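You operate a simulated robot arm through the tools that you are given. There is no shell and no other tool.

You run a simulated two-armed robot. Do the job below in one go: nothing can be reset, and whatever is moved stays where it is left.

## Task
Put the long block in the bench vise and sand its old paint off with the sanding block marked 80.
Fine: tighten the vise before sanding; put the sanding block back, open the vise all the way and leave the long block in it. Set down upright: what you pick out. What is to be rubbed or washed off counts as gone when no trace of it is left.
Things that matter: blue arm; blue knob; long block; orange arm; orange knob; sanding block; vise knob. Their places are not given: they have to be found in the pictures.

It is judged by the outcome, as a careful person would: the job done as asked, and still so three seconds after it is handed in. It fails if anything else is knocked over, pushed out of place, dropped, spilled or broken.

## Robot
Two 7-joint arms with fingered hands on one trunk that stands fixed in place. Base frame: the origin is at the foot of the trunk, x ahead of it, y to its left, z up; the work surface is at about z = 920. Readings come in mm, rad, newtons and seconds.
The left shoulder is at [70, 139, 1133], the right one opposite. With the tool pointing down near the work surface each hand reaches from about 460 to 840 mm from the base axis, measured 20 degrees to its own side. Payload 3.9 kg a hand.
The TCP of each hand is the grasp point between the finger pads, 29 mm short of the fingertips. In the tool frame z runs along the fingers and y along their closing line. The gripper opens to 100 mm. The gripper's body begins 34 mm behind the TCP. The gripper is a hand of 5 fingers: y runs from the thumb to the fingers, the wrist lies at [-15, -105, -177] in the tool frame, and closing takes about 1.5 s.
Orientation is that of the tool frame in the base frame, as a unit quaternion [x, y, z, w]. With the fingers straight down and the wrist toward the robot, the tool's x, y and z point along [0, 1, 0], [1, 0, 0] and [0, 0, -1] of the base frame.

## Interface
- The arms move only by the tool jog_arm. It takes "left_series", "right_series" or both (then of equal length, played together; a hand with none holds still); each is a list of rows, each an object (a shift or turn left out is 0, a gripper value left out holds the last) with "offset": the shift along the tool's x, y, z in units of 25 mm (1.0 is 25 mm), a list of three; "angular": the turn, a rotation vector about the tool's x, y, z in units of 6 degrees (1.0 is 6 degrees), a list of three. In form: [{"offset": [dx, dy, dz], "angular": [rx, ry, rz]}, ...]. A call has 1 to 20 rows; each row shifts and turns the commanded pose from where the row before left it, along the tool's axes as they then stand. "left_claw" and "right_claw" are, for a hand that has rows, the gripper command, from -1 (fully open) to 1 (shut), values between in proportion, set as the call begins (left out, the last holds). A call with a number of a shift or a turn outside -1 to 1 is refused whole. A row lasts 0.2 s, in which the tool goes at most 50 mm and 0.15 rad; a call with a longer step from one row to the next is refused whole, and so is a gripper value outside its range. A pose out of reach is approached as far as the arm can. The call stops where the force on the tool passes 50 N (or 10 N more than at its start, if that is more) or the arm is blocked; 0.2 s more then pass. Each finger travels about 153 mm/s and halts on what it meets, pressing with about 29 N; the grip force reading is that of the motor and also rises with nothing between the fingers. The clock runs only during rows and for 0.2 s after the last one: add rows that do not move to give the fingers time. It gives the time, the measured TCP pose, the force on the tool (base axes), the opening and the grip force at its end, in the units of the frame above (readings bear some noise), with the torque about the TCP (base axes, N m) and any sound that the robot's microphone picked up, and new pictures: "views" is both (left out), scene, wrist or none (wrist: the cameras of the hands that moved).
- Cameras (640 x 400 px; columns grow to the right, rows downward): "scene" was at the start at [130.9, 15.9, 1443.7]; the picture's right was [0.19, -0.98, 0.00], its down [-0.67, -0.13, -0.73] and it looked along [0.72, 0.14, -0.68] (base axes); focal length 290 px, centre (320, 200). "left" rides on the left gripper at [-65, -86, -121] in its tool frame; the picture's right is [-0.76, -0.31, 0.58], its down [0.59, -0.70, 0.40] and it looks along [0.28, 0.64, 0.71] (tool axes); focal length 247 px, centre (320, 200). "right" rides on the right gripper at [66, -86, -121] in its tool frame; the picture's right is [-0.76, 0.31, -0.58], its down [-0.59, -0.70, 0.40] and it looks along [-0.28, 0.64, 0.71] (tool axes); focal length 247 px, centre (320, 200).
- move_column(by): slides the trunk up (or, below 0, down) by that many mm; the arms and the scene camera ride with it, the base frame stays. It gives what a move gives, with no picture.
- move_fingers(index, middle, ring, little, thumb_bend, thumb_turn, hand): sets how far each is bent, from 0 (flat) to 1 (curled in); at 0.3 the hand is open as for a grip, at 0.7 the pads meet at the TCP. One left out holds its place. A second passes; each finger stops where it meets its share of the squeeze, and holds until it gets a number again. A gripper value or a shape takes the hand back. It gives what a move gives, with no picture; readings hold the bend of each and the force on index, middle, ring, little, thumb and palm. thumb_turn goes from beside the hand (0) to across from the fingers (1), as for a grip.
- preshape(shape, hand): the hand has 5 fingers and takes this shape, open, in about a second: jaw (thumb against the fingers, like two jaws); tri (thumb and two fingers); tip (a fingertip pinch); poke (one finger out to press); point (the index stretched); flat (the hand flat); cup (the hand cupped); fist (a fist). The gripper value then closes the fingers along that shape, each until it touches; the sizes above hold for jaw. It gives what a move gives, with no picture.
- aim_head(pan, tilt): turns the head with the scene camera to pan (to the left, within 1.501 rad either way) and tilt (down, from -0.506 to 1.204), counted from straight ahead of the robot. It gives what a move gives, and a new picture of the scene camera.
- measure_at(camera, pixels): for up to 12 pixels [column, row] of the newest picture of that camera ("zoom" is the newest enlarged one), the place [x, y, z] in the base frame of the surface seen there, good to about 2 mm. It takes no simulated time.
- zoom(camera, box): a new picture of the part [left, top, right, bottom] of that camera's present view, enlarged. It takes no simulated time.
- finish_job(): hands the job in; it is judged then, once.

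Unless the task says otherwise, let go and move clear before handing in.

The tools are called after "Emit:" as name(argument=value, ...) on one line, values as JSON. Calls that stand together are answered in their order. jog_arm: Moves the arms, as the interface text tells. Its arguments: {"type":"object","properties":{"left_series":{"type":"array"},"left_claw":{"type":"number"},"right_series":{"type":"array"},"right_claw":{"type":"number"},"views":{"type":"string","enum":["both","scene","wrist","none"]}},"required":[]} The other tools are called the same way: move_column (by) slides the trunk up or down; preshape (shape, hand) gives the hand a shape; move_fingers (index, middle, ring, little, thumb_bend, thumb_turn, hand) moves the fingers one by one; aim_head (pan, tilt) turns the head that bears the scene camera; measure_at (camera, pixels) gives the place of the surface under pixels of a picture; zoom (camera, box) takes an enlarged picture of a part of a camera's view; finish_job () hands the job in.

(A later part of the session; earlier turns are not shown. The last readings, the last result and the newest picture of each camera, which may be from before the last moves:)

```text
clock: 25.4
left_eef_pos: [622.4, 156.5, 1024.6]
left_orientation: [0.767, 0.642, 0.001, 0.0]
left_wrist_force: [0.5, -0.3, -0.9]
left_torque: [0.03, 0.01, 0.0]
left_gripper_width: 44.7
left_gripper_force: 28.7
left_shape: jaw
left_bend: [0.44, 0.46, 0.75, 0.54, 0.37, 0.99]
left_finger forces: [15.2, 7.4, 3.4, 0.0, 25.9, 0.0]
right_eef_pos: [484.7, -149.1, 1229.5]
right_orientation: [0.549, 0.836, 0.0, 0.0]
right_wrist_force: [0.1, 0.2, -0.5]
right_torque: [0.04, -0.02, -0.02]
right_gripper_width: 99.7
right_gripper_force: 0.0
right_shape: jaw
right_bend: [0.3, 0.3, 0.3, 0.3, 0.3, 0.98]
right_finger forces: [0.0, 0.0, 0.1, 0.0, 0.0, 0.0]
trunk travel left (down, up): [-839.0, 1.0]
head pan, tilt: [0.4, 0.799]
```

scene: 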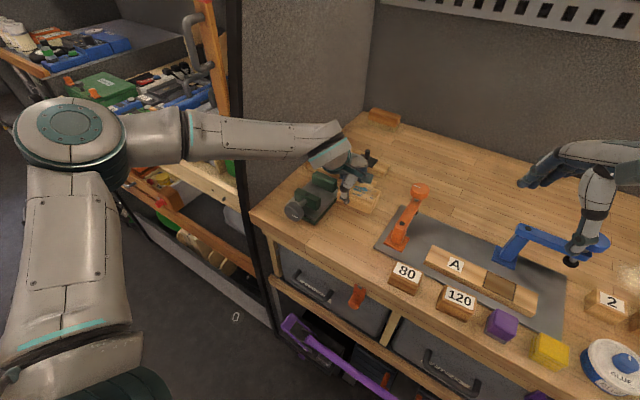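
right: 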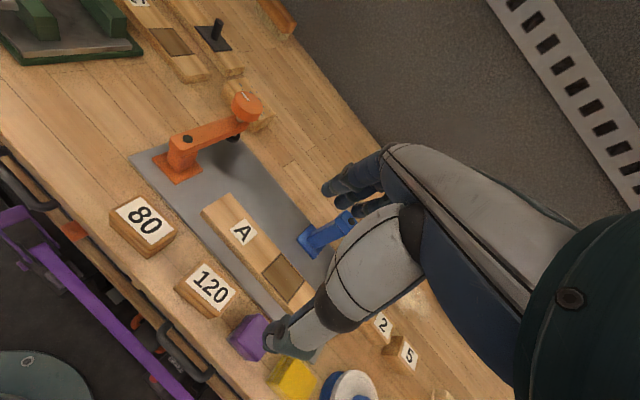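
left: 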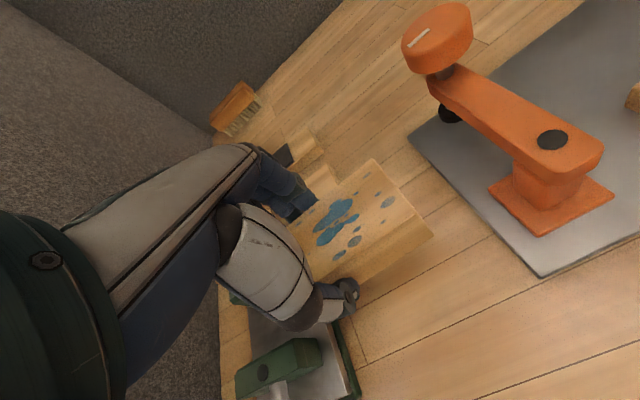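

Block is held above the free area. I'll check the mat edge and vise clearance before lowering.

Emit:
measure_at(camera="left", pixels=[[412, 140], [470, 205], [540, 272], [340, 345], [352, 390], [288, 185], [300, 330], [432, 237], [372, 161], [310, 280]])

```text
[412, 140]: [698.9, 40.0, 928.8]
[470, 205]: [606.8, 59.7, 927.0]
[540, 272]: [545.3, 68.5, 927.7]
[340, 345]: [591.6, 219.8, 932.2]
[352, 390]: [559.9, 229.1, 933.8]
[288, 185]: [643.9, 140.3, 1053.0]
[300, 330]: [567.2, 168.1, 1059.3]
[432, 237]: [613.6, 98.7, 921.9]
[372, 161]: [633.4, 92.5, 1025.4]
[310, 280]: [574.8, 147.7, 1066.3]
```

Mat edge is at y≈60, vise base at y≈215; there's room. I'll shift 10 mm right and lower until the block sits on the table.

Emit:
jog_arm(left_series=[{"offset": [-0.4, 0, 0]}, {"offset": [0, 0, 0.6]}, {"offset": [0, 0, 0.6]}, {"offset": [0, 0, 0.6]}, {"offset": [0, 0, 0.5]}, {"offset": [0, 0, 0.15]}, {}], views="wrist")

```text
clock: 27.0
left_eef_pos: [622.3, 146.5, 962.3]
left_orientation: [0.767, 0.641, -0.001, 0.001]
left_wrist_force: [0.2, -0.1, -1.4]
left_torque: [0.03, 0.01, -0.02]
left_gripper_width: 44.9
left_gripper_force: 28.8
left_shape: jaw
left_bend: [0.44, 0.46, 0.75, 0.54, 0.37, 0.99]
left_finger forces: [15.2, 7.4, 3.4, 0.1, 25.9, 0.0]
right_eef_pos: [483.8, -149.4, 1230.1]
right_orientation: [0.548, 0.836, 0.0, 0.0]
right_wrist_force: [1.0, 0.1, 0.4]
right_torque: [0.01, -0.01, 0.0]
right_gripper_width: 99.9
right_gripper_force: 0.1
right_shape: jaw
right_bend: [0.3, 0.3, 0.3, 0.3, 0.3, 0.98]
right_finger forces: [0.0, 0.0, 0.1, 0.0, 0.1, 0.0]
trunk travel left (down, up): [-839.0, 1.0]
head pan, tilt: [0.4, 0.799]
```

left: 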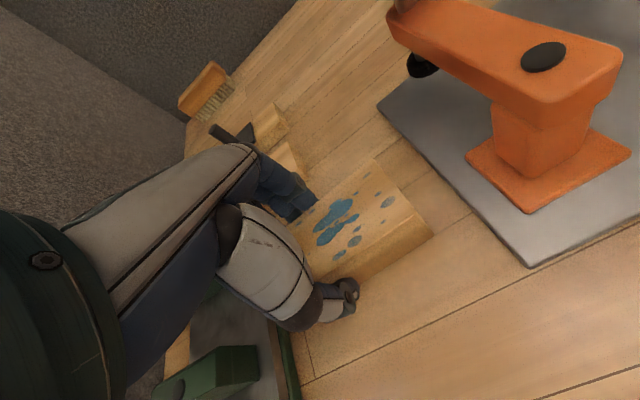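

Emit:
jog_arm(left_series=[{"offset": [0, 0, 0.04]}, {"offset": [0, 0, 0.04]}, {"offset": [0, 0, 0.04]}, {}], views="none")

```text
clock: 28.0
left_eef_pos: [622.2, 148.1, 958.8]
left_orientation: [0.767, 0.641, 0.0, 0.001]
left_wrist_force: [-0.1, -0.3, 0.0]
left_torque: [-0.01, 0.08, -0.01]
left_gripper_width: 44.8
left_gripper_force: 28.9
left_shape: jaw
left_bend: [0.44, 0.46, 0.75, 0.54, 0.37, 0.99]
left_finger forces: [15.4, 7.5, 3.4, 0.1, 26.1, 0.0]
right_eef_pos: [483.4, -149.4, 1230.2]
right_orientation: [0.548, 0.836, 0.001, 0.0]
right_wrist_force: [1.1, 0.2, -0.3]
right_torque: [-0.01, 0.02, 0.0]
right_gripper_width: 99.9
right_gripper_force: 0.1
right_shape: jaw
right_bend: [0.3, 0.3, 0.3, 0.3, 0.3, 0.98]
right_finger forces: [0.0, 0.1, 0.1, 0.0, 0.0, 0.1]
trunk travel left (down, up): [-839.0, 1.0]
head pan, tilt: [0.4, 0.799]
```

The weight reading went from -1.4 N to 0, so the block is touching the table. One more tiny press, then open and rise.

Emit:
jog_arm(left_series=[{"offset": [0, 0, 0.03]}, {}], views="none")

Emit:
jog_arm(left_series=[{}, {}, {}, {}, {}, {}, {}, {}], left_claw=-1, views="wrist")

```text
clock: 28.6
left_eef_pos: [621.7, 148.6, 958.4]
left_orientation: [0.767, 0.642, 0.0, 0.001]
left_wrist_force: [0.9, -0.4, 4.1]
left_torque: [0.0, -0.01, 0.01]
left_gripper_width: 44.9
left_gripper_force: 28.8
left_shape: jaw
left_bend: [0.44, 0.46, 0.75, 0.54, 0.37, 0.99]
left_finger forces: [15.7, 7.7, 3.6, 0.0, 26.4, 0.1]
right_eef_pos: [482.9, -147.8, 1230.2]
right_orientation: [0.548, 0.836, 0.001, 0.0]
right_wrist_force: [0.6, 0.2, 0.6]
right_torque: [0.01, -0.03, 0.01]
right_gripper_width: 99.8
right_gripper_force: 0.0
right_shape: jaw
right_bend: [0.3, 0.3, 0.3, 0.3, 0.3, 0.98]
right_finger forces: [0.1, 0.0, 0.0, 0.0, 0.0, 0.0]
trunk travel left (down, up): [-839.0, 1.0]
head pan, tilt: [0.4, 0.799]
```

```text
clock: 30.4
left_eef_pos: [622.2, 147.4, 959.6]
left_orientation: [0.767, 0.642, 0.0, 0.0]
left_wrist_force: [-0.4, -0.2, 0.2]
left_torque: [-0.01, 0.01, 0.0]
left_gripper_width: 99.9
left_gripper_force: 0.0
left_shape: jaw
left_bend: [0.3, 0.3, 0.3, 0.3, 0.3, 0.98]
left_finger forces: [0.1, 0.1, 0.1, 0.0, 0.1, 0.0]
right_eef_pos: [483.7, -148.6, 1230.9]
right_orientation: [0.548, 0.836, 0.001, 0.0]
right_wrist_force: [-0.1, 0.1, 0.1]
right_torque: [-0.02, 0.03, 0.01]
right_gripper_width: 99.8
right_gripper_force: 0.0
right_shape: jaw
right_bend: [0.3, 0.3, 0.3, 0.3, 0.3, 0.98]
right_finger forces: [0.1, 0.1, 0.0, 0.0, 0.0, 0.1]
trunk travel left (down, up): [-839.0, 1.0]
head pan, tilt: [0.4, 0.799]
```

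left: 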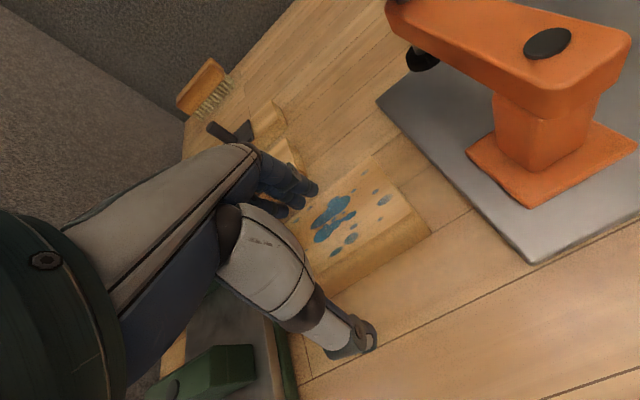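

Block released on the table. Rising 120 mm and then turning the hand outward by about 89° to line up with the block's ends.

Emit:
jog_arm(left_series=[{"offset": [0, 0, -0.9]}, {"offset": [0, 0, -1]}, {"offset": [0, 0, -1]}, {"offset": [0, 0, -1]}, {"offset": [0, 0, -1], "angular": [0, 0, -0.98]}, {"angular": [0, 0, -0.98]}, {"angular": [0, 0, -0.98]}, {"angular": [0, 0, -0.98]}, {"angular": [0, 0, -0.98]}, {"angular": [0, 0, -0.98]}, {"angular": [0, 0, -0.98]}, {"angular": [0, 0, -0.98]}, {"angular": [0, 0, -0.98]}, {"angular": [0, 0, -0.98]}, {"angular": [0, 0, -0.98]}, {"angular": [0, 0, -0.98]}, {"angular": [0, 0, -0.98]}, {"angular": [0, 0, -0.98]}, {"angular": [0, 0, -0.98]}, {}], views="both")

```text
clock: 34.6
left_eef_pos: [620.5, 149.2, 1079.7]
left_orientation: [0.103, 0.995, 0.0, -0.001]
left_wrist_force: [0.2, -0.1, -0.2]
left_torque: [0.0, 0.01, -0.01]
left_gripper_width: 99.9
left_gripper_force: 0.1
left_shape: jaw
left_bend: [0.3, 0.3, 0.3, 0.3, 0.3, 0.98]
left_finger forces: [0.1, 0.0, 0.0, 0.0, 0.0, 0.0]
right_eef_pos: [484.2, -148.6, 1230.3]
right_orientation: [0.548, 0.837, 0.001, 0.001]
right_wrist_force: [0.2, 0.4, -0.5]
right_torque: [-0.01, -0.02, 0.02]
right_gripper_width: 99.7
right_gripper_force: 0.0
right_shape: jaw
right_bend: [0.3, 0.3, 0.3, 0.3, 0.3, 0.98]
right_finger forces: [0.1, 0.1, 0.0, 0.0, 0.0, 0.0]
trunk travel left (down, up): [-839.0, 1.0]
head pan, tilt: [0.4, 0.799]
```

scene: 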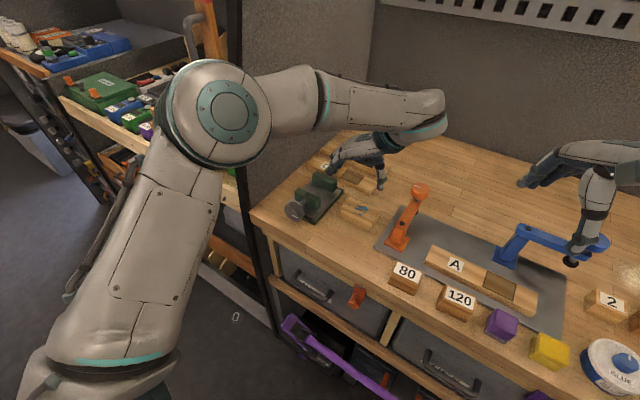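
left: 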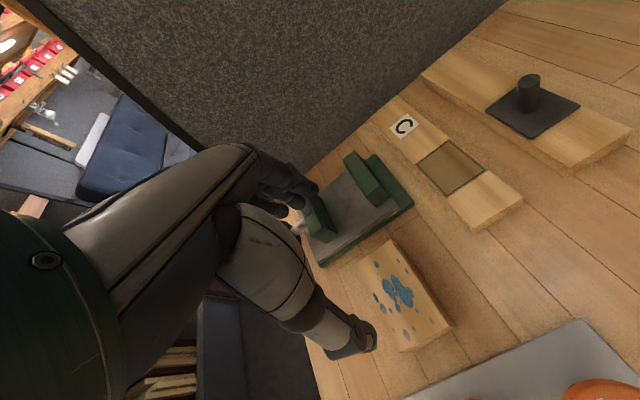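

Now yaw is y=(0.205,0.979). Measuring the block's corners and the vise from this view.

Emit:
zoom(camera="left", box=[280, 130, 470, 370])

Emit:
measure_at(camera="left", pixels=[[392, 242], [361, 262], [449, 323], [400, 345], [362, 275], [405, 290], [346, 155], [383, 196], [387, 186], [372, 205], [333, 232], [322, 205]])

```text
1.67 times, centred on (375, 250) of left
```

zoom: 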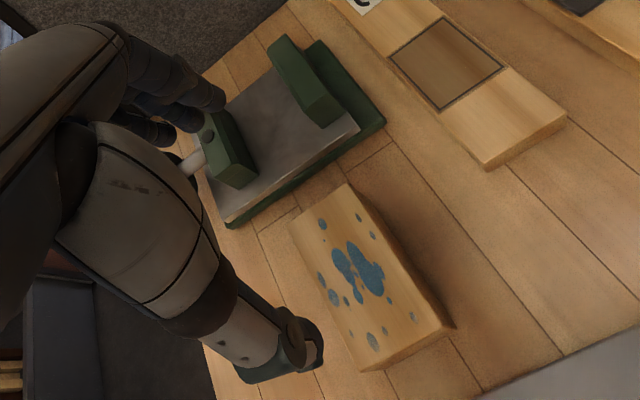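

```text
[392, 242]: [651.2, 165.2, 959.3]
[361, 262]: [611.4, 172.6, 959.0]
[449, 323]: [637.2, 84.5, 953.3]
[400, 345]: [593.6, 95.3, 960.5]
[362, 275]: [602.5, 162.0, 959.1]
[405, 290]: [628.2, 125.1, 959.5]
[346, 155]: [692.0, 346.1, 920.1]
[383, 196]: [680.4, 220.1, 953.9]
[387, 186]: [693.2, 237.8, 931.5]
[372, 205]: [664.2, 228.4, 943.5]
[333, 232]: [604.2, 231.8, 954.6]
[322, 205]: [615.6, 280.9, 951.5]
```

Block centre is (623,129.5), yaw ~11°, matching the hand. I'll centre over it and descend to z≈1000, then check finger clearance.

Emit:
jog_arm(left_series=[{"offset": [-0.26, -0.75, 0]}, {"offset": [0, 0, 0.8]}, {"offset": [0, 0, 0.8]}, {"offset": [0, 0, 0.8]}, {"offset": [0, 0, 0.6]}, {}], views="both")

```text
clock: 36.0
left_eef_pos: [624.6, 127.2, 1007.4]
left_orientation: [0.104, 0.995, 0.0, -0.001]
left_wrist_force: [-1.3, -0.3, 0.0]
left_torque: [0.01, 0.03, 0.02]
left_gripper_width: 100.0
left_gripper_force: 0.1
left_shape: jaw
left_bend: [0.3, 0.3, 0.3, 0.3, 0.3, 0.98]
left_finger forces: [0.0, 0.1, 0.0, 0.0, 0.0, 0.1]
right_eef_pos: [484.7, -149.7, 1229.4]
right_orientation: [0.548, 0.836, 0.001, 0.001]
right_wrist_force: [0.2, 0.2, -0.1]
right_torque: [-0.02, -0.01, -0.01]
right_gripper_width: 99.6
right_gripper_force: 0.1
right_shape: jaw
right_bend: [0.3, 0.3, 0.3, 0.3, 0.3, 0.98]
right_finger forces: [0.0, 0.0, 0.0, 0.0, 0.1, 0.0]
trunk travel left (down, up): [-839.0, 1.0]
head pan, tilt: [0.4, 0.799]
```

scene: 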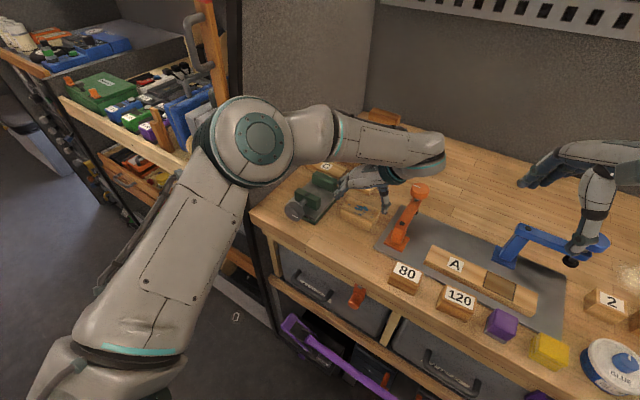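
left: 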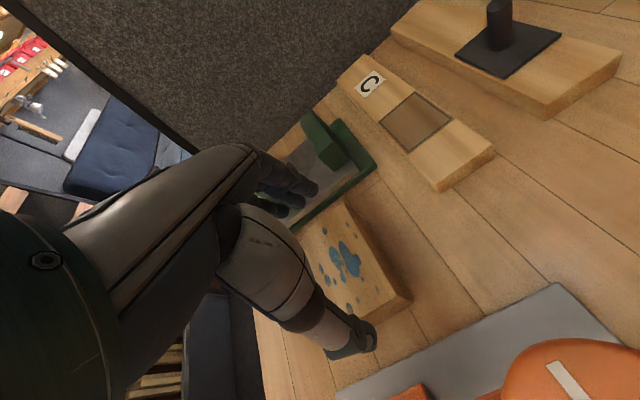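

Thumb appears beyond the block's right end near (352,340); checking its position against the block before descending.

Emit:
measure_at(camera="left", pixels=[[352, 345], [365, 330], [345, 320], [408, 300], [375, 318], [310, 187], [297, 207], [347, 205], [360, 205], [340, 355]])

Emit:
zoom(camera="scene", box=[280, 120, 460, 270])

```text
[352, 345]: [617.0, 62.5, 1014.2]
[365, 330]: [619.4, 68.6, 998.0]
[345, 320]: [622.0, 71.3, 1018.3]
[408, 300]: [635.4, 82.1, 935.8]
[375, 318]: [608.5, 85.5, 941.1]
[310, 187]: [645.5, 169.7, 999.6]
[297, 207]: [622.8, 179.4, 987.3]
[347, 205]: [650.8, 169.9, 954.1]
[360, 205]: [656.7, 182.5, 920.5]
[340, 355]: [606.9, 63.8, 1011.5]
```

```text
2.67 times, centred on (370, 195) of scene
```

zoom: 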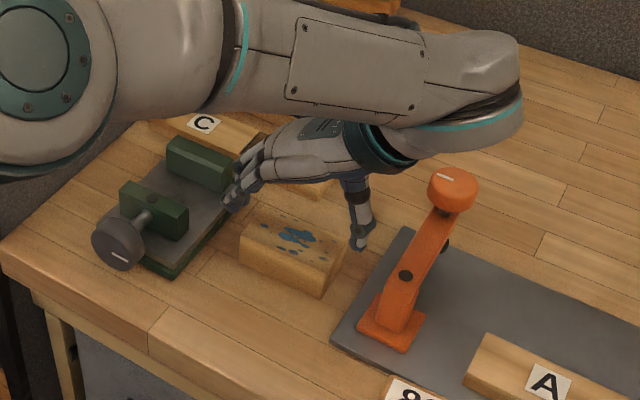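

Thumb inner side is about 53 mm and finger inner side about 46–50 mm from centre; I'll shift 3.5 mm toward the fingers to centre on the block, then descend to z≈957.

Emit:
jog_arm(left_series=[{"offset": [0.06, 0.14, 0]}, {"offset": [0, 0, 0.4]}, {"offset": [0, 0, 0.4]}, {"offset": [0, 0, 0.4]}, {"offset": [0, 0, 0.4]}, {"offset": [0, 0, 0.4]}, {}], views="both")

```text
clock: 37.6
left_eef_pos: [623.5, 129.2, 956.4]
left_orientation: [0.104, 0.995, 0.0, 0.001]
left_wrist_force: [0.1, 0.5, 1.5]
left_torque: [0.02, 0.01, 0.01]
left_gripper_width: 100.0
left_gripper_force: 0.0
left_shape: jaw
left_bend: [0.3, 0.3, 0.3, 0.3, 0.3, 0.98]
left_finger forces: [1.5, 0.0, 0.0, 0.1, 0.6, 0.1]
right_eef_pos: [482.9, -150.4, 1229.7]
right_orientation: [0.548, 0.836, 0.0, 0.0]
right_wrist_force: [0.3, 0.6, 0.1]
right_torque: [0.0, -0.03, -0.03]
right_gripper_width: 99.8
right_gripper_force: 0.0
right_shape: jaw
right_bend: [0.3, 0.3, 0.3, 0.3, 0.3, 0.98]
right_finger forces: [0.0, 0.0, 0.0, 0.0, 0.0, 0.0]
trunk travel left (down, up): [-839.0, 1.0]
head pan, tilt: [0.4, 0.799]
```

scene: 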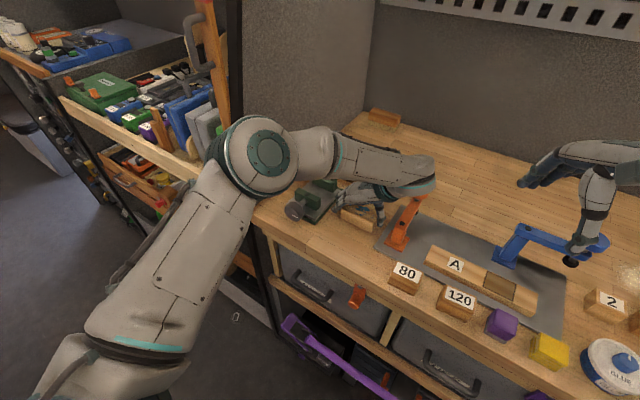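
left: 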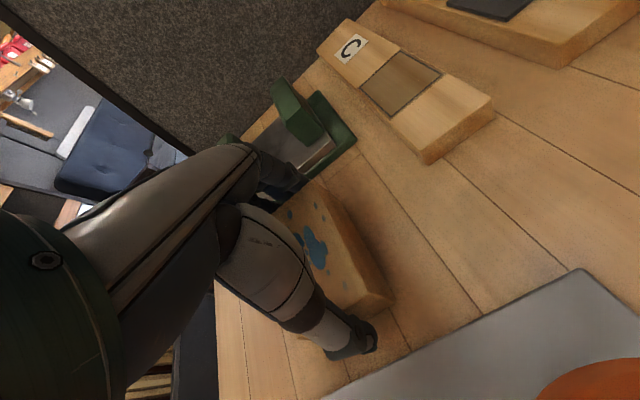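

Both index and thumb lightly touch the block's ends, so it straddles it snugly. Closing.

Emit:
jog_arm(left_series=[{}, {}, {}, {}, {}, {}, {}], left_claw=1, views="both")

```text
clock: 39.2
left_eef_pos: [623.9, 131.3, 956.6]
left_orientation: [0.105, 0.994, 0.0, -0.001]
left_wrist_force: [1.3, 1.0, 4.3]
left_torque: [-0.17, -0.02, 0.0]
left_gripper_width: 89.4
left_gripper_force: 29.1
left_shape: jaw
left_bend: [0.31, 0.34, 0.25, 0.39, 0.31, 0.98]
left_finger forces: [19.7, 7.4, 3.7, 0.0, 29.4, 0.0]
right_eef_pos: [483.2, -149.1, 1231.5]
right_orientation: [0.548, 0.836, 0.0, 0.001]
right_wrist_force: [-0.5, -0.1, -0.1]
right_torque: [-0.02, -0.03, 0.0]
right_gripper_width: 99.8
right_gripper_force: 0.1
right_shape: jaw
right_bend: [0.3, 0.3, 0.3, 0.3, 0.3, 0.98]
right_finger forces: [0.0, 0.1, 0.0, 0.0, 0.1, 0.0]
trunk travel left (down, up): [-839.0, 1.0]
head pan, tilt: [0.4, 0.799]
```

scene: 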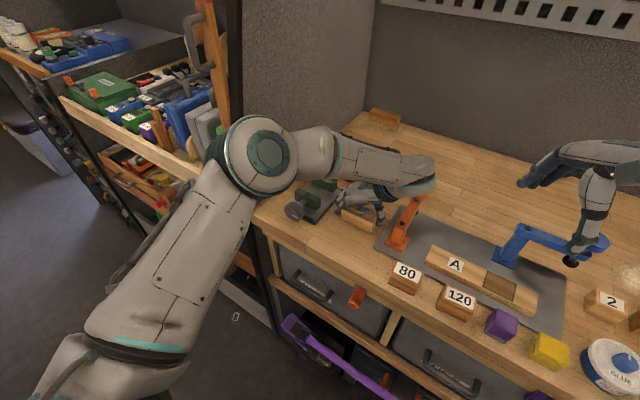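
left: 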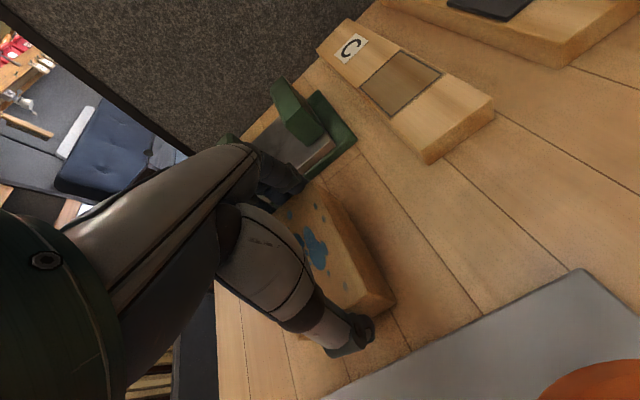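

Gripped at 89 mm with 29 N thumb force. Lifting 30 mm to check the hold.

Emit:
jog_arm(left_series=[{"offset": [0, 0, -0.3]}, {"offset": [0, 0, -0.4]}, {"offset": [0, 0, -0.5]}, {}], views="both")

Emit:
zoom(camera="scene", box=[280, 140, 440, 260])

```text
clock: 40.2
left_eef_pos: [623.5, 129.9, 986.9]
left_orientation: [0.104, 0.995, -0.001, 0.0]
left_wrist_force: [0.0, 0.0, -1.5]
left_torque: [-0.01, 0.04, 0.03]
left_gripper_width: 89.8
left_gripper_force: 29.3
left_shape: jaw
left_bend: [0.31, 0.34, 0.25, 0.39, 0.31, 0.98]
left_finger forces: [19.4, 7.3, 3.7, 0.0, 29.9, 0.1]
right_eef_pos: [484.5, -149.7, 1229.2]
right_orientation: [0.548, 0.836, 0.001, -0.001]
right_wrist_force: [-0.3, -0.8, -0.1]
right_torque: [0.02, 0.02, 0.01]
right_gripper_width: 99.7
right_gripper_force: 0.1
right_shape: jaw
right_bend: [0.3, 0.3, 0.3, 0.3, 0.3, 0.98]
right_finger forces: [0.0, 0.1, 0.0, 0.0, 0.0, 0.0]
trunk travel left (down, up): [-839.0, 1.0]
head pan, tilt: [0.4, 0.799]
```

scene: 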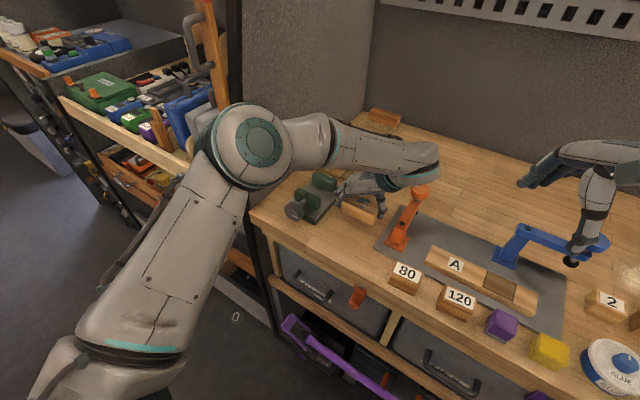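
left: 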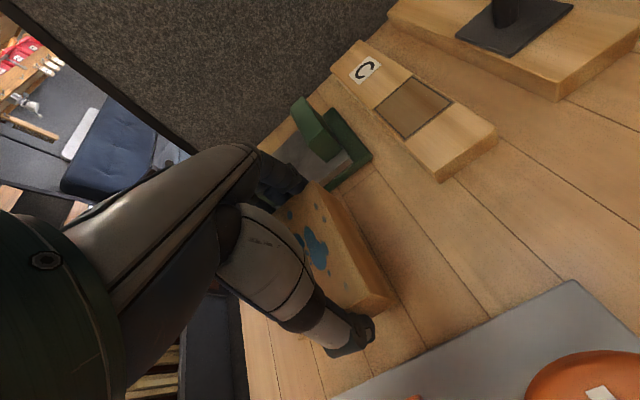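

```text
3.33 times, centred on (360, 200) of scene
```

zoom: 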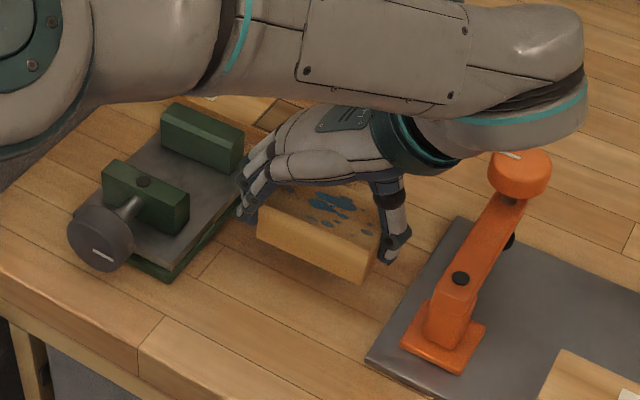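

Block lifts with the hand. I'll measure its top corners to verify it is level, and re-measure the jaws.

Emit:
measure_at(camera="left", pixels=[[318, 186], [385, 292], [345, 305], [300, 222], [318, 250], [340, 280], [325, 200]])

Emit:
measure_at(camera="zoom", pixels=[[260, 212], [363, 258], [358, 280], [260, 235], [300, 215], [370, 225], [187, 188], [118, 163], [240, 148], [163, 122], [215, 175], [183, 205]])

```text
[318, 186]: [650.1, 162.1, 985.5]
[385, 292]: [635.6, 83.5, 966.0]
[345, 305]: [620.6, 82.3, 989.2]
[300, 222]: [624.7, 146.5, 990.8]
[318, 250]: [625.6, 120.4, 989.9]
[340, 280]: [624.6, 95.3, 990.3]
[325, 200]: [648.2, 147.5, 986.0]
```

```text
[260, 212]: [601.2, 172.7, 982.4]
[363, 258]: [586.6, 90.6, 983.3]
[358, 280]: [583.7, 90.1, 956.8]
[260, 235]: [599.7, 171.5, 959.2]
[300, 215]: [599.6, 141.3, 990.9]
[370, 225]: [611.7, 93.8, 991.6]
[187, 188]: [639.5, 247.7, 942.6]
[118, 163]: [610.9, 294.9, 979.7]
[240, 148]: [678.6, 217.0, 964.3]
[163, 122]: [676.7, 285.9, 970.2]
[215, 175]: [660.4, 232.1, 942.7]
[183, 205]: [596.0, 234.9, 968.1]
```

The block is essentially level with its top ~3.5 mm above TCP. Next: lift so its bottom clears the jaws (TCP z≈1040), then move left toward the vise in steps.

Emit:
jog_arm(left_series=[{"offset": [0, 0, -0.7]}, {"offset": [0, 0, -0.7]}, {"offset": [0, 0, -0.7]}, {"offset": [0.039, 0.757, 0]}, {"offset": [0.039, 0.757, 0]}, {"offset": [0.039, 0.757, 0]}, {"offset": [0.039, 0.757, 0]}, {}], views="both")

```text
clock: 42.0
left_eef_pos: [636.4, 204.9, 1040.2]
left_orientation: [0.105, 0.995, 0.001, 0.0]
left_wrist_force: [-0.3, 0.3, -1.2]
left_torque: [0.01, 0.0, -0.02]
left_gripper_width: 89.3
left_gripper_force: 28.7
left_shape: jaw
left_bend: [0.31, 0.34, 0.25, 0.39, 0.31, 0.98]
left_finger forces: [19.2, 7.3, 3.7, 0.0, 29.8, 0.1]
right_eef_pos: [485.2, -150.2, 1229.2]
right_orientation: [0.549, 0.836, 0.0, 0.001]
right_wrist_force: [0.4, -0.1, 0.4]
right_torque: [0.04, 0.01, -0.03]
right_gripper_width: 99.9
right_gripper_force: 0.0
right_shape: jaw
right_bend: [0.3, 0.3, 0.3, 0.3, 0.3, 0.98]
right_finger forces: [0.1, 0.0, 0.0, 0.0, 0.0, 0.0]
trunk travel left (down, up): [-839.0, 1.0]
head pan, tilt: [0.4, 0.799]
```

scene: 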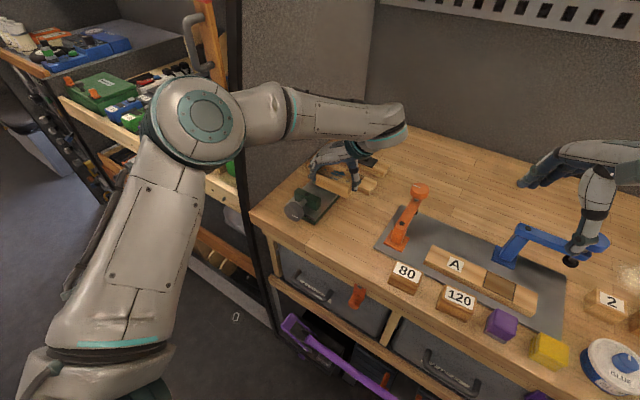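
left: 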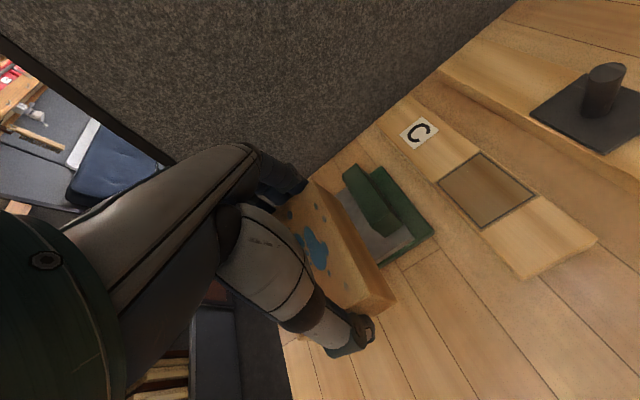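

All is well; continuing the last 56 mm over the vise.

Emit:
jog_arm(left_series=[{"offset": [0.053, 0.753, 0]}, {"offset": [0.053, 0.753, 0]}, {"offset": [0.053, 0.753, 0]}, {}], views="both")

Emit:
zoom(camera="scene", box=[260, 120, 400, 240])

Emit:
zoom(camera="left", box=[230, 100, 470, 360])

```text
clock: 43.0
left_eef_pos: [643.8, 263.1, 1037.7]
left_orientation: [0.105, 0.994, 0.0, 0.0]
left_wrist_force: [0.1, 0.6, -1.0]
left_torque: [-0.01, 0.02, 0.0]
left_gripper_width: 89.2
left_gripper_force: 29.2
left_shape: jaw
left_bend: [0.31, 0.34, 0.25, 0.39, 0.31, 0.98]
left_finger forces: [19.3, 7.4, 3.7, 0.1, 29.8, 0.0]
right_eef_pos: [482.2, -148.7, 1230.8]
right_orientation: [0.549, 0.836, 0.001, 0.001]
right_wrist_force: [0.4, -0.1, -0.4]
right_torque: [0.03, -0.01, -0.02]
right_gripper_width: 99.8
right_gripper_force: 0.1
right_shape: jaw
right_bend: [0.3, 0.3, 0.3, 0.3, 0.3, 0.98]
right_finger forces: [0.0, 0.0, 0.0, 0.0, 0.0, 0.0]
trunk travel left (down, up): [-839.0, 1.0]
head pan, tilt: [0.4, 0.799]
```

scene: 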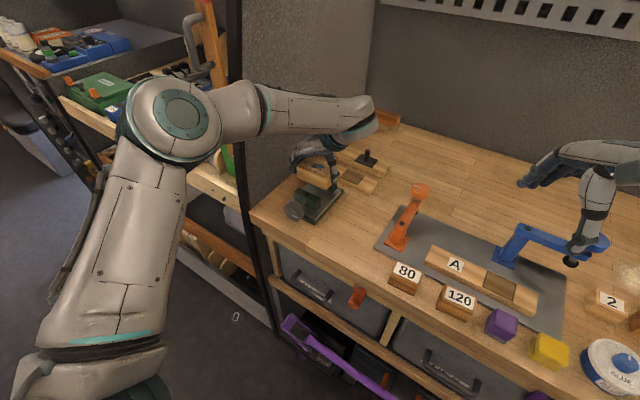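
left: 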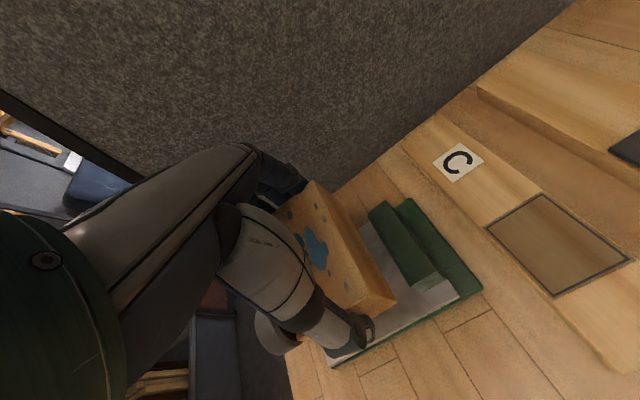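

```text
3.33 times, centred on (330, 180) of scene
```

zoom: 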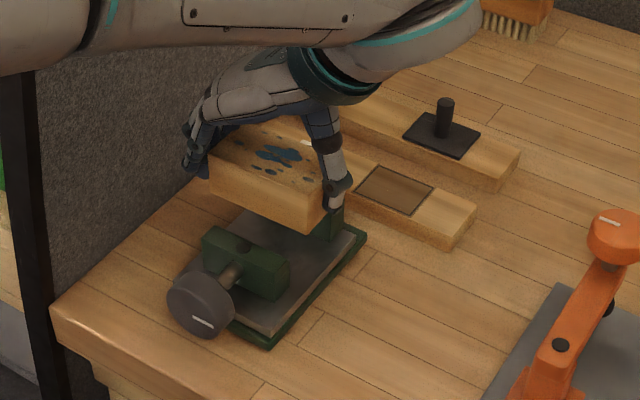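

```text
1.54 times, centred on (350, 230) of left
```

zoom: 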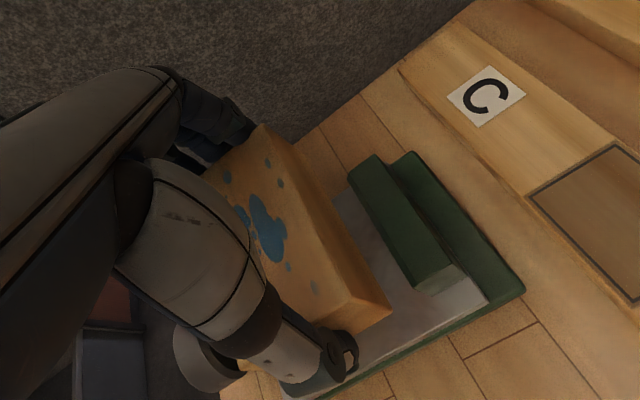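

Block is above the vise. I'll measure the fixed jaw and the block's edges from this view for the final alignment.

Emit:
measure_at(camera="zoom", pixels=[[350, 175], [412, 272], [360, 165], [420, 285], [425, 265], [262, 128], [385, 310], [355, 335], [300, 200], [330, 260], [400, 220], [390, 255]])

Emit:
measure_at(camera="scene", pixels=[[305, 190], [320, 196], [322, 205], [308, 172], [326, 181], [325, 188], [307, 165], [343, 178], [329, 198], [318, 211], [318, 192]])

```text
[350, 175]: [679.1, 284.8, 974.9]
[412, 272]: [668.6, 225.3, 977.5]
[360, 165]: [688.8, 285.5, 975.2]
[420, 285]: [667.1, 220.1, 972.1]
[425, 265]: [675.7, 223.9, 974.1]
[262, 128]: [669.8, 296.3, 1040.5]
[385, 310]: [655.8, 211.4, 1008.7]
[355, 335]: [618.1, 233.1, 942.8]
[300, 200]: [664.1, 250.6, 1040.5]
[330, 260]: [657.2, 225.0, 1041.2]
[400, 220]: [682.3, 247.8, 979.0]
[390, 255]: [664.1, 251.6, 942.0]
```

```text
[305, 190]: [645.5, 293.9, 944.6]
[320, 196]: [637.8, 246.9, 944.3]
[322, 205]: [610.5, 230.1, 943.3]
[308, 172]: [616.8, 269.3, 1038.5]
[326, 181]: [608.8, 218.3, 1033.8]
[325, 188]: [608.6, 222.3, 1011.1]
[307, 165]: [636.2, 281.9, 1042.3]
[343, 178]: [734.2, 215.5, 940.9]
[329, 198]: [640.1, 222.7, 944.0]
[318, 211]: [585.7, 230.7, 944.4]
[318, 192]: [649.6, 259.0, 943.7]
```

The block's edges lie parallel to the jaw face with ~8 mm clearance on each side. Lowering 48 mm first, then gently to the bed.

Emit:
jog_arm(left_series=[{"offset": [0, 0, 0.5]}, {"offset": [0, 0, 0.5]}, {"offset": [0, 0, 0.5]}, {"offset": [0, 0, 0.4]}, {"offset": [0, 0, 0.1]}, {}], views="both")

Emit:
zoom(camera="scene", box=[260, 120, 400, 240])

```text
clock: 44.4
left_eef_pos: [644.7, 261.3, 989.0]
left_orientation: [0.105, 0.994, 0.0, 0.0]
left_wrist_force: [-0.2, 0.3, -0.8]
left_torque: [-0.02, -0.02, -0.03]
left_gripper_width: 89.3
left_gripper_force: 28.8
left_shape: jaw
left_bend: [0.31, 0.34, 0.25, 0.39, 0.31, 0.98]
left_finger forces: [19.3, 7.5, 3.7, 0.1, 30.0, 0.1]
right_eef_pos: [483.8, -148.9, 1229.3]
right_orientation: [0.548, 0.836, 0.0, 0.001]
right_wrist_force: [-0.1, 0.5, 0.5]
right_torque: [0.01, -0.02, 0.02]
right_gripper_width: 100.1
right_gripper_force: 0.0
right_shape: jaw
right_bend: [0.3, 0.3, 0.3, 0.3, 0.3, 0.98]
right_finger forces: [0.0, 0.0, 0.1, 0.0, 0.0, 0.1]
trunk travel left (down, up): [-839.0, 1.0]
head pan, tilt: [0.4, 0.799]
```

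scene: 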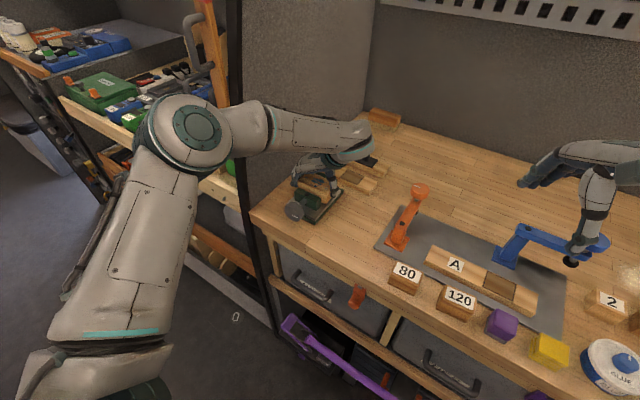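
left: 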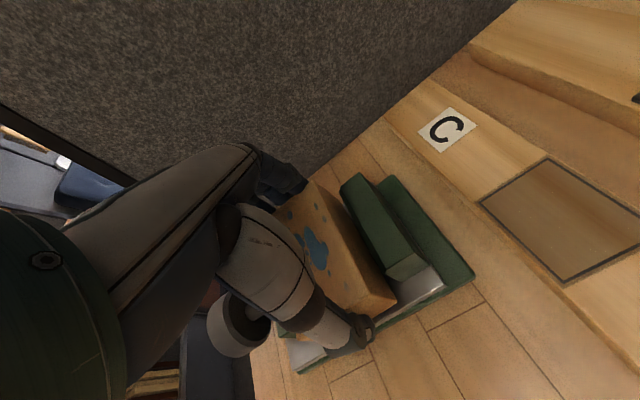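

```text
3.33 times, centred on (330, 180) of scene
```

zoom: 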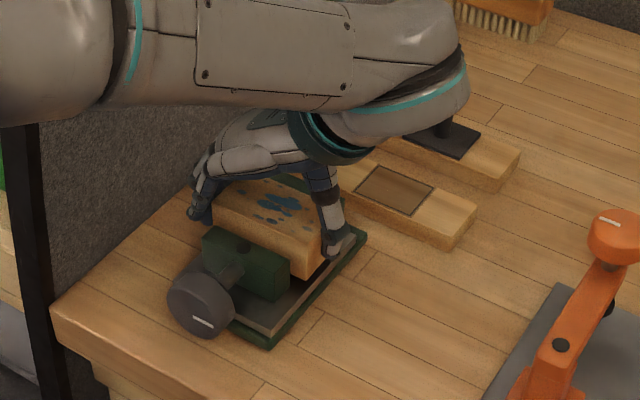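

The block is between the jaws, just above the bed. Lowering slowly until contact shows.

Emit:
jog_arm(left_series=[{"offset": [0, 0, 0.1]}, {"offset": [0, 0, 0.08]}, {"offset": [0, 0, 0.05]}, {"offset": [0, 0, 0.04]}, {}], views="none")

```text
clock: 45.6
left_eef_pos: [643.9, 263.5, 982.1]
left_orientation: [0.104, 0.995, 0.0, 0.0]
left_wrist_force: [-0.1, -0.9, -1.8]
left_torque: [-0.01, 0.01, 0.0]
left_gripper_width: 89.4
left_gripper_force: 29.2
left_shape: jaw
left_bend: [0.31, 0.34, 0.25, 0.39, 0.31, 0.98]
left_finger forces: [19.3, 7.4, 3.8, 0.0, 29.9, 0.0]
right_eef_pos: [484.7, -148.7, 1228.5]
right_orientation: [0.549, 0.836, 0.001, 0.0]
right_wrist_force: [0.3, -0.4, 0.5]
right_torque: [-0.04, 0.02, -0.01]
right_gripper_width: 99.9
right_gripper_force: 0.1
right_shape: jaw
right_bend: [0.3, 0.3, 0.3, 0.3, 0.3, 0.98]
right_finger forces: [0.0, 0.0, 0.0, 0.1, 0.1, 0.0]
trunk travel left (down, up): [-839.0, 1.0]
head pan, tilt: [0.4, 0.799]
```

Emit:
jog_arm(left_series=[{"offset": [0, 0, 0.04]}, {"offset": [0, 0, 0.04]}, {}], views="none")

```text
clock: 46.4
left_eef_pos: [643.9, 262.1, 980.6]
left_orientation: [0.105, 0.995, 0.0, -0.001]
left_wrist_force: [0.3, 0.2, -1.4]
left_torque: [0.03, -0.02, -0.01]
left_gripper_width: 89.5
left_gripper_force: 29.1
left_shape: jaw
left_bend: [0.31, 0.34, 0.25, 0.39, 0.31, 0.98]
left_finger forces: [19.4, 7.4, 3.7, 0.0, 29.9, 0.0]
right_eef_pos: [483.5, -149.8, 1230.2]
right_orientation: [0.549, 0.836, 0.001, 0.001]
right_wrist_force: [1.0, 0.4, 0.6]
right_torque: [0.02, 0.01, 0.03]
right_gripper_width: 100.1
right_gripper_force: 0.1
right_shape: jaw
right_bend: [0.3, 0.3, 0.3, 0.3, 0.3, 0.98]
right_finger forces: [0.0, 0.0, 0.0, 0.0, 0.0, 0.0]
trunk travel left (down, up): [-839.0, 1.0]
head pan, tilt: [0.4, 0.799]
```

Emit:
jog_arm(left_series=[{"offset": [0, 0, 0.04]}, {"offset": [0, 0, 0.04]}, {}], views="none")

```text
clock: 47.2
left_eef_pos: [643.7, 262.1, 979.4]
left_orientation: [0.105, 0.994, 0.0, 0.002]
left_wrist_force: [1.1, 0.1, 2.7]
left_torque: [-0.16, -0.01, 0.03]
left_gripper_width: 89.4
left_gripper_force: 28.8
left_shape: jaw
left_bend: [0.31, 0.34, 0.25, 0.39, 0.3, 0.98]
left_finger forces: [20.0, 7.3, 3.6, 0.0, 30.2, 0.1]
right_eef_pos: [483.3, -149.3, 1229.8]
right_orientation: [0.549, 0.836, 0.001, 0.0]
right_wrist_force: [-0.4, -0.9, 0.3]
right_torque: [-0.02, -0.01, -0.03]
right_gripper_width: 99.8
right_gripper_force: 0.0
right_shape: jaw
right_bend: [0.3, 0.3, 0.3, 0.3, 0.3, 0.98]
right_finger forces: [0.0, 0.0, 0.1, 0.0, 0.0, 0.0]
trunk travel left (down, up): [-839.0, 1.0]
head pan, tilt: [0.4, 0.799]
```

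Contact at z 979.4 (force +2.7 N), matching the bed height. Opening the hand and rising.

Emit:
jog_arm(left_series=[{}, {}, {}, {}, {}, {}], left_claw=-1, views="wrist")

Emit:
jog_arm(left_series=[{"offset": [0, 0, -0.3]}, {"offset": [0, 0, -0.5]}, {"offset": [0, 0, -0.8]}, {"offset": [0, 0, -1]}, {"offset": [0, 0, -1]}, {"offset": [0, 0, -1]}, {"offset": [0, 0, -1]}], views="both")

```text
clock: 48.6
left_eef_pos: [642.8, 261.9, 978.7]
left_orientation: [0.104, 0.995, 0.0, 0.0]
left_wrist_force: [-0.1, -0.2, 1.8]
left_torque: [-0.03, -0.05, 0.06]
left_gripper_width: 100.0
left_gripper_force: 0.0
left_shape: jaw
left_bend: [0.3, 0.3, 0.3, 0.3, 0.3, 0.98]
left_finger forces: [1.4, 0.0, 0.0, 0.1, 1.2, 0.1]
right_eef_pos: [482.6, -148.9, 1230.1]
right_orientation: [0.548, 0.836, 0.001, 0.001]
right_wrist_force: [-0.1, 0.7, -0.4]
right_torque: [0.01, 0.0, 0.04]
right_gripper_width: 99.8
right_gripper_force: 0.0
right_shape: jaw
right_bend: [0.3, 0.3, 0.3, 0.3, 0.3, 0.98]
right_finger forces: [0.0, 0.1, 0.1, 0.0, 0.1, 0.0]
trunk travel left (down, up): [-839.0, 1.0]
head pan, tilt: [0.4, 0.799]
```

left: 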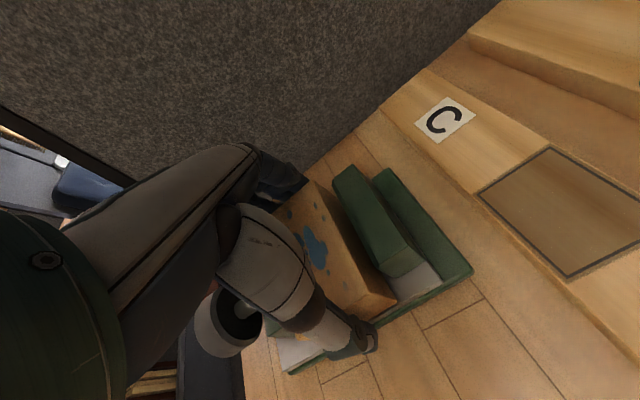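

```text
clock: 50.2
left_eef_pos: [643.6, 261.0, 1118.7]
left_orientation: [0.105, 0.994, 0.0, 0.0]
left_wrist_force: [0.2, 0.7, 0.1]
left_torque: [-0.01, -0.03, -0.01]
left_gripper_width: 100.0
left_gripper_force: 0.0
left_shape: jaw
left_bend: [0.3, 0.3, 0.3, 0.3, 0.3, 0.98]
left_finger forces: [0.1, 0.0, 0.0, 0.0, 0.1, 0.0]
right_eef_pos: [482.9, -149.5, 1229.0]
right_orientation: [0.548, 0.836, 0.001, 0.002]
right_wrist_force: [0.4, 0.0, -0.2]
right_torque: [0.02, 0.01, -0.02]
right_gripper_width: 99.7
right_gripper_force: 0.1
right_shape: jaw
right_bend: [0.3, 0.3, 0.3, 0.3, 0.3, 0.98]
right_finger forces: [0.0, 0.0, 0.1, 0.0, 0.0, 0.0]
trunk travel left (down, up): [-839.0, 1.0]
head pan, tilt: [0.4, 0.799]
```

scene: 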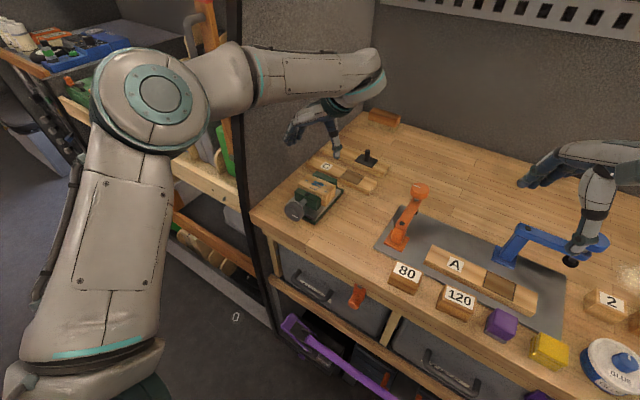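
left: 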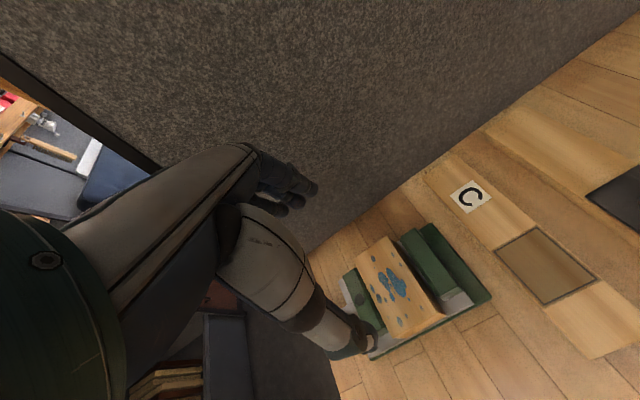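

The block stayed in the vise. Zooming in to verify how it sits and to measure the knob.

Emit:
zoom(camera="scene", box=[275, 160, 355, 232])

Emit:
zoom(camera="left", box=[320, 210, 500, 370])

```text
5.56 times, centred on (315, 196) of scene
```

zoom: 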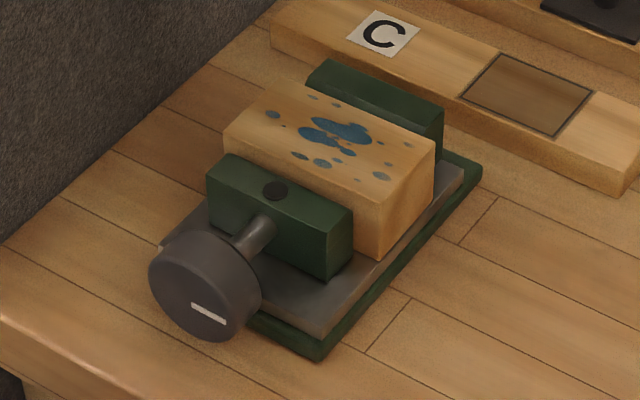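

```text
2.50 times, centred on (410, 290) of left
```

zoom: 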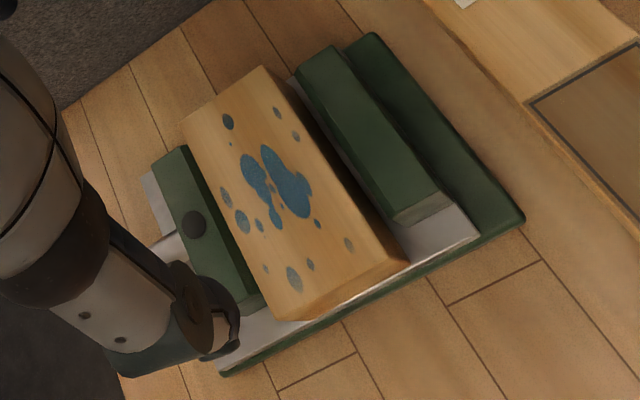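

The block sits squarely between the jaws. Now measuring the knob's rim in a fresh scene zoom.

Emit:
zoom(camera="scene", box=[275, 180, 325, 230])

Emit:
measure_at(camera="zoom", pixels=[[60, 310], [85, 300], [150, 290], [70, 360], [180, 390], [250, 340], [130, 350], [165, 340], [230, 290], [200, 230], [250, 270], [120, 225]])

```text
8.00 times, centred on (300, 205) of scene
```

zoom: 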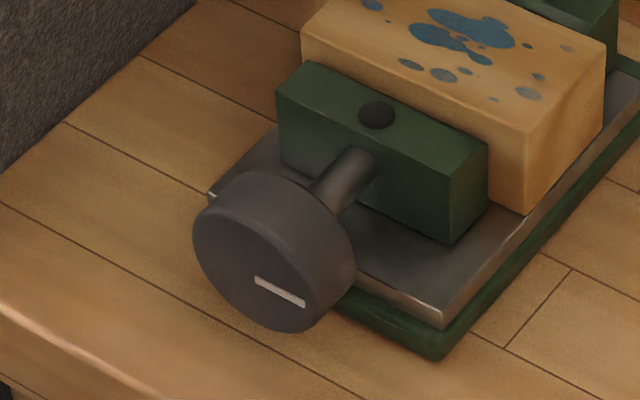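

```text
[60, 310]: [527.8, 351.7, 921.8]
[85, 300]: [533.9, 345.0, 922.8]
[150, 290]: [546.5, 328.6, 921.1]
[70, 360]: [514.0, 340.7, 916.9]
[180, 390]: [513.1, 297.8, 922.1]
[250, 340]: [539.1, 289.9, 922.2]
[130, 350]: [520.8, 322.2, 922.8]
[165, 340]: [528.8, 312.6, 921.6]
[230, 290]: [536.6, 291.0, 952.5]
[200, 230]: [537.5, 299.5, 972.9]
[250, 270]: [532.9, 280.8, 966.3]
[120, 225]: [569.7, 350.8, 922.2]
```

Measuring points on the knob's face rim and rear.

Emit:
measure_at(camera="zoom", pixels=[[197, 245], [205, 215], [230, 200], [265, 210], [300, 235], [318, 275], [318, 305], [290, 327], [250, 310], [215, 280], [280, 290], [258, 265]])

Emit:
measure_at(camera="zoom", pixels=[[240, 173], [270, 172], [300, 182], [335, 210], [352, 240], [352, 265], [340, 290], [345, 170], [330, 200], [485, 150], [280, 95], [30, 320]])

Emit:
measure_at(camera="zoom", pixels=[[5, 290], [5, 310], [150, 385], [10, 340], [30, 360], [60, 385], [310, 65], [475, 145], [445, 225], [282, 155]])

```text
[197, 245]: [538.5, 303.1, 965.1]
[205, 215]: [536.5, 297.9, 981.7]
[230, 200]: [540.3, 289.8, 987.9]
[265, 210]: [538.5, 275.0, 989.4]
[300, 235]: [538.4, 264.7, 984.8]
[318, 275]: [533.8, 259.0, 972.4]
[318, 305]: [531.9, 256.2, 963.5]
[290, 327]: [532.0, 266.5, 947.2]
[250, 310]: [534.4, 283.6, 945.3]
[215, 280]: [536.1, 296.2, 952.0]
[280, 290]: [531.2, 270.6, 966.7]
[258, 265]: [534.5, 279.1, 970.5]
```

```text
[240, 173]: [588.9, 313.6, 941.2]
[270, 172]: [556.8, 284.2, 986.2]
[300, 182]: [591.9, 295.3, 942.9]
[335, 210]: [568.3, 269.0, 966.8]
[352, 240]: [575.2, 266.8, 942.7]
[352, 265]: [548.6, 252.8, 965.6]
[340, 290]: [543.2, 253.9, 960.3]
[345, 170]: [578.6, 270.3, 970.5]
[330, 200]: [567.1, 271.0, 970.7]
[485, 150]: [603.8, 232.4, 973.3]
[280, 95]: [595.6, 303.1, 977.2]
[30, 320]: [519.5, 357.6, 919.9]
```

```text
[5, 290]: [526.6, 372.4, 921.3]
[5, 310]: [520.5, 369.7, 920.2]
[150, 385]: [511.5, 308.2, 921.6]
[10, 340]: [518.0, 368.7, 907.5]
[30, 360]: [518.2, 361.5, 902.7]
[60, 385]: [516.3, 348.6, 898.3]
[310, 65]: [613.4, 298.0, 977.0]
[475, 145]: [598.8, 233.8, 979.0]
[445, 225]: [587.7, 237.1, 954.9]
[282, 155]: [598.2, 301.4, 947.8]
```

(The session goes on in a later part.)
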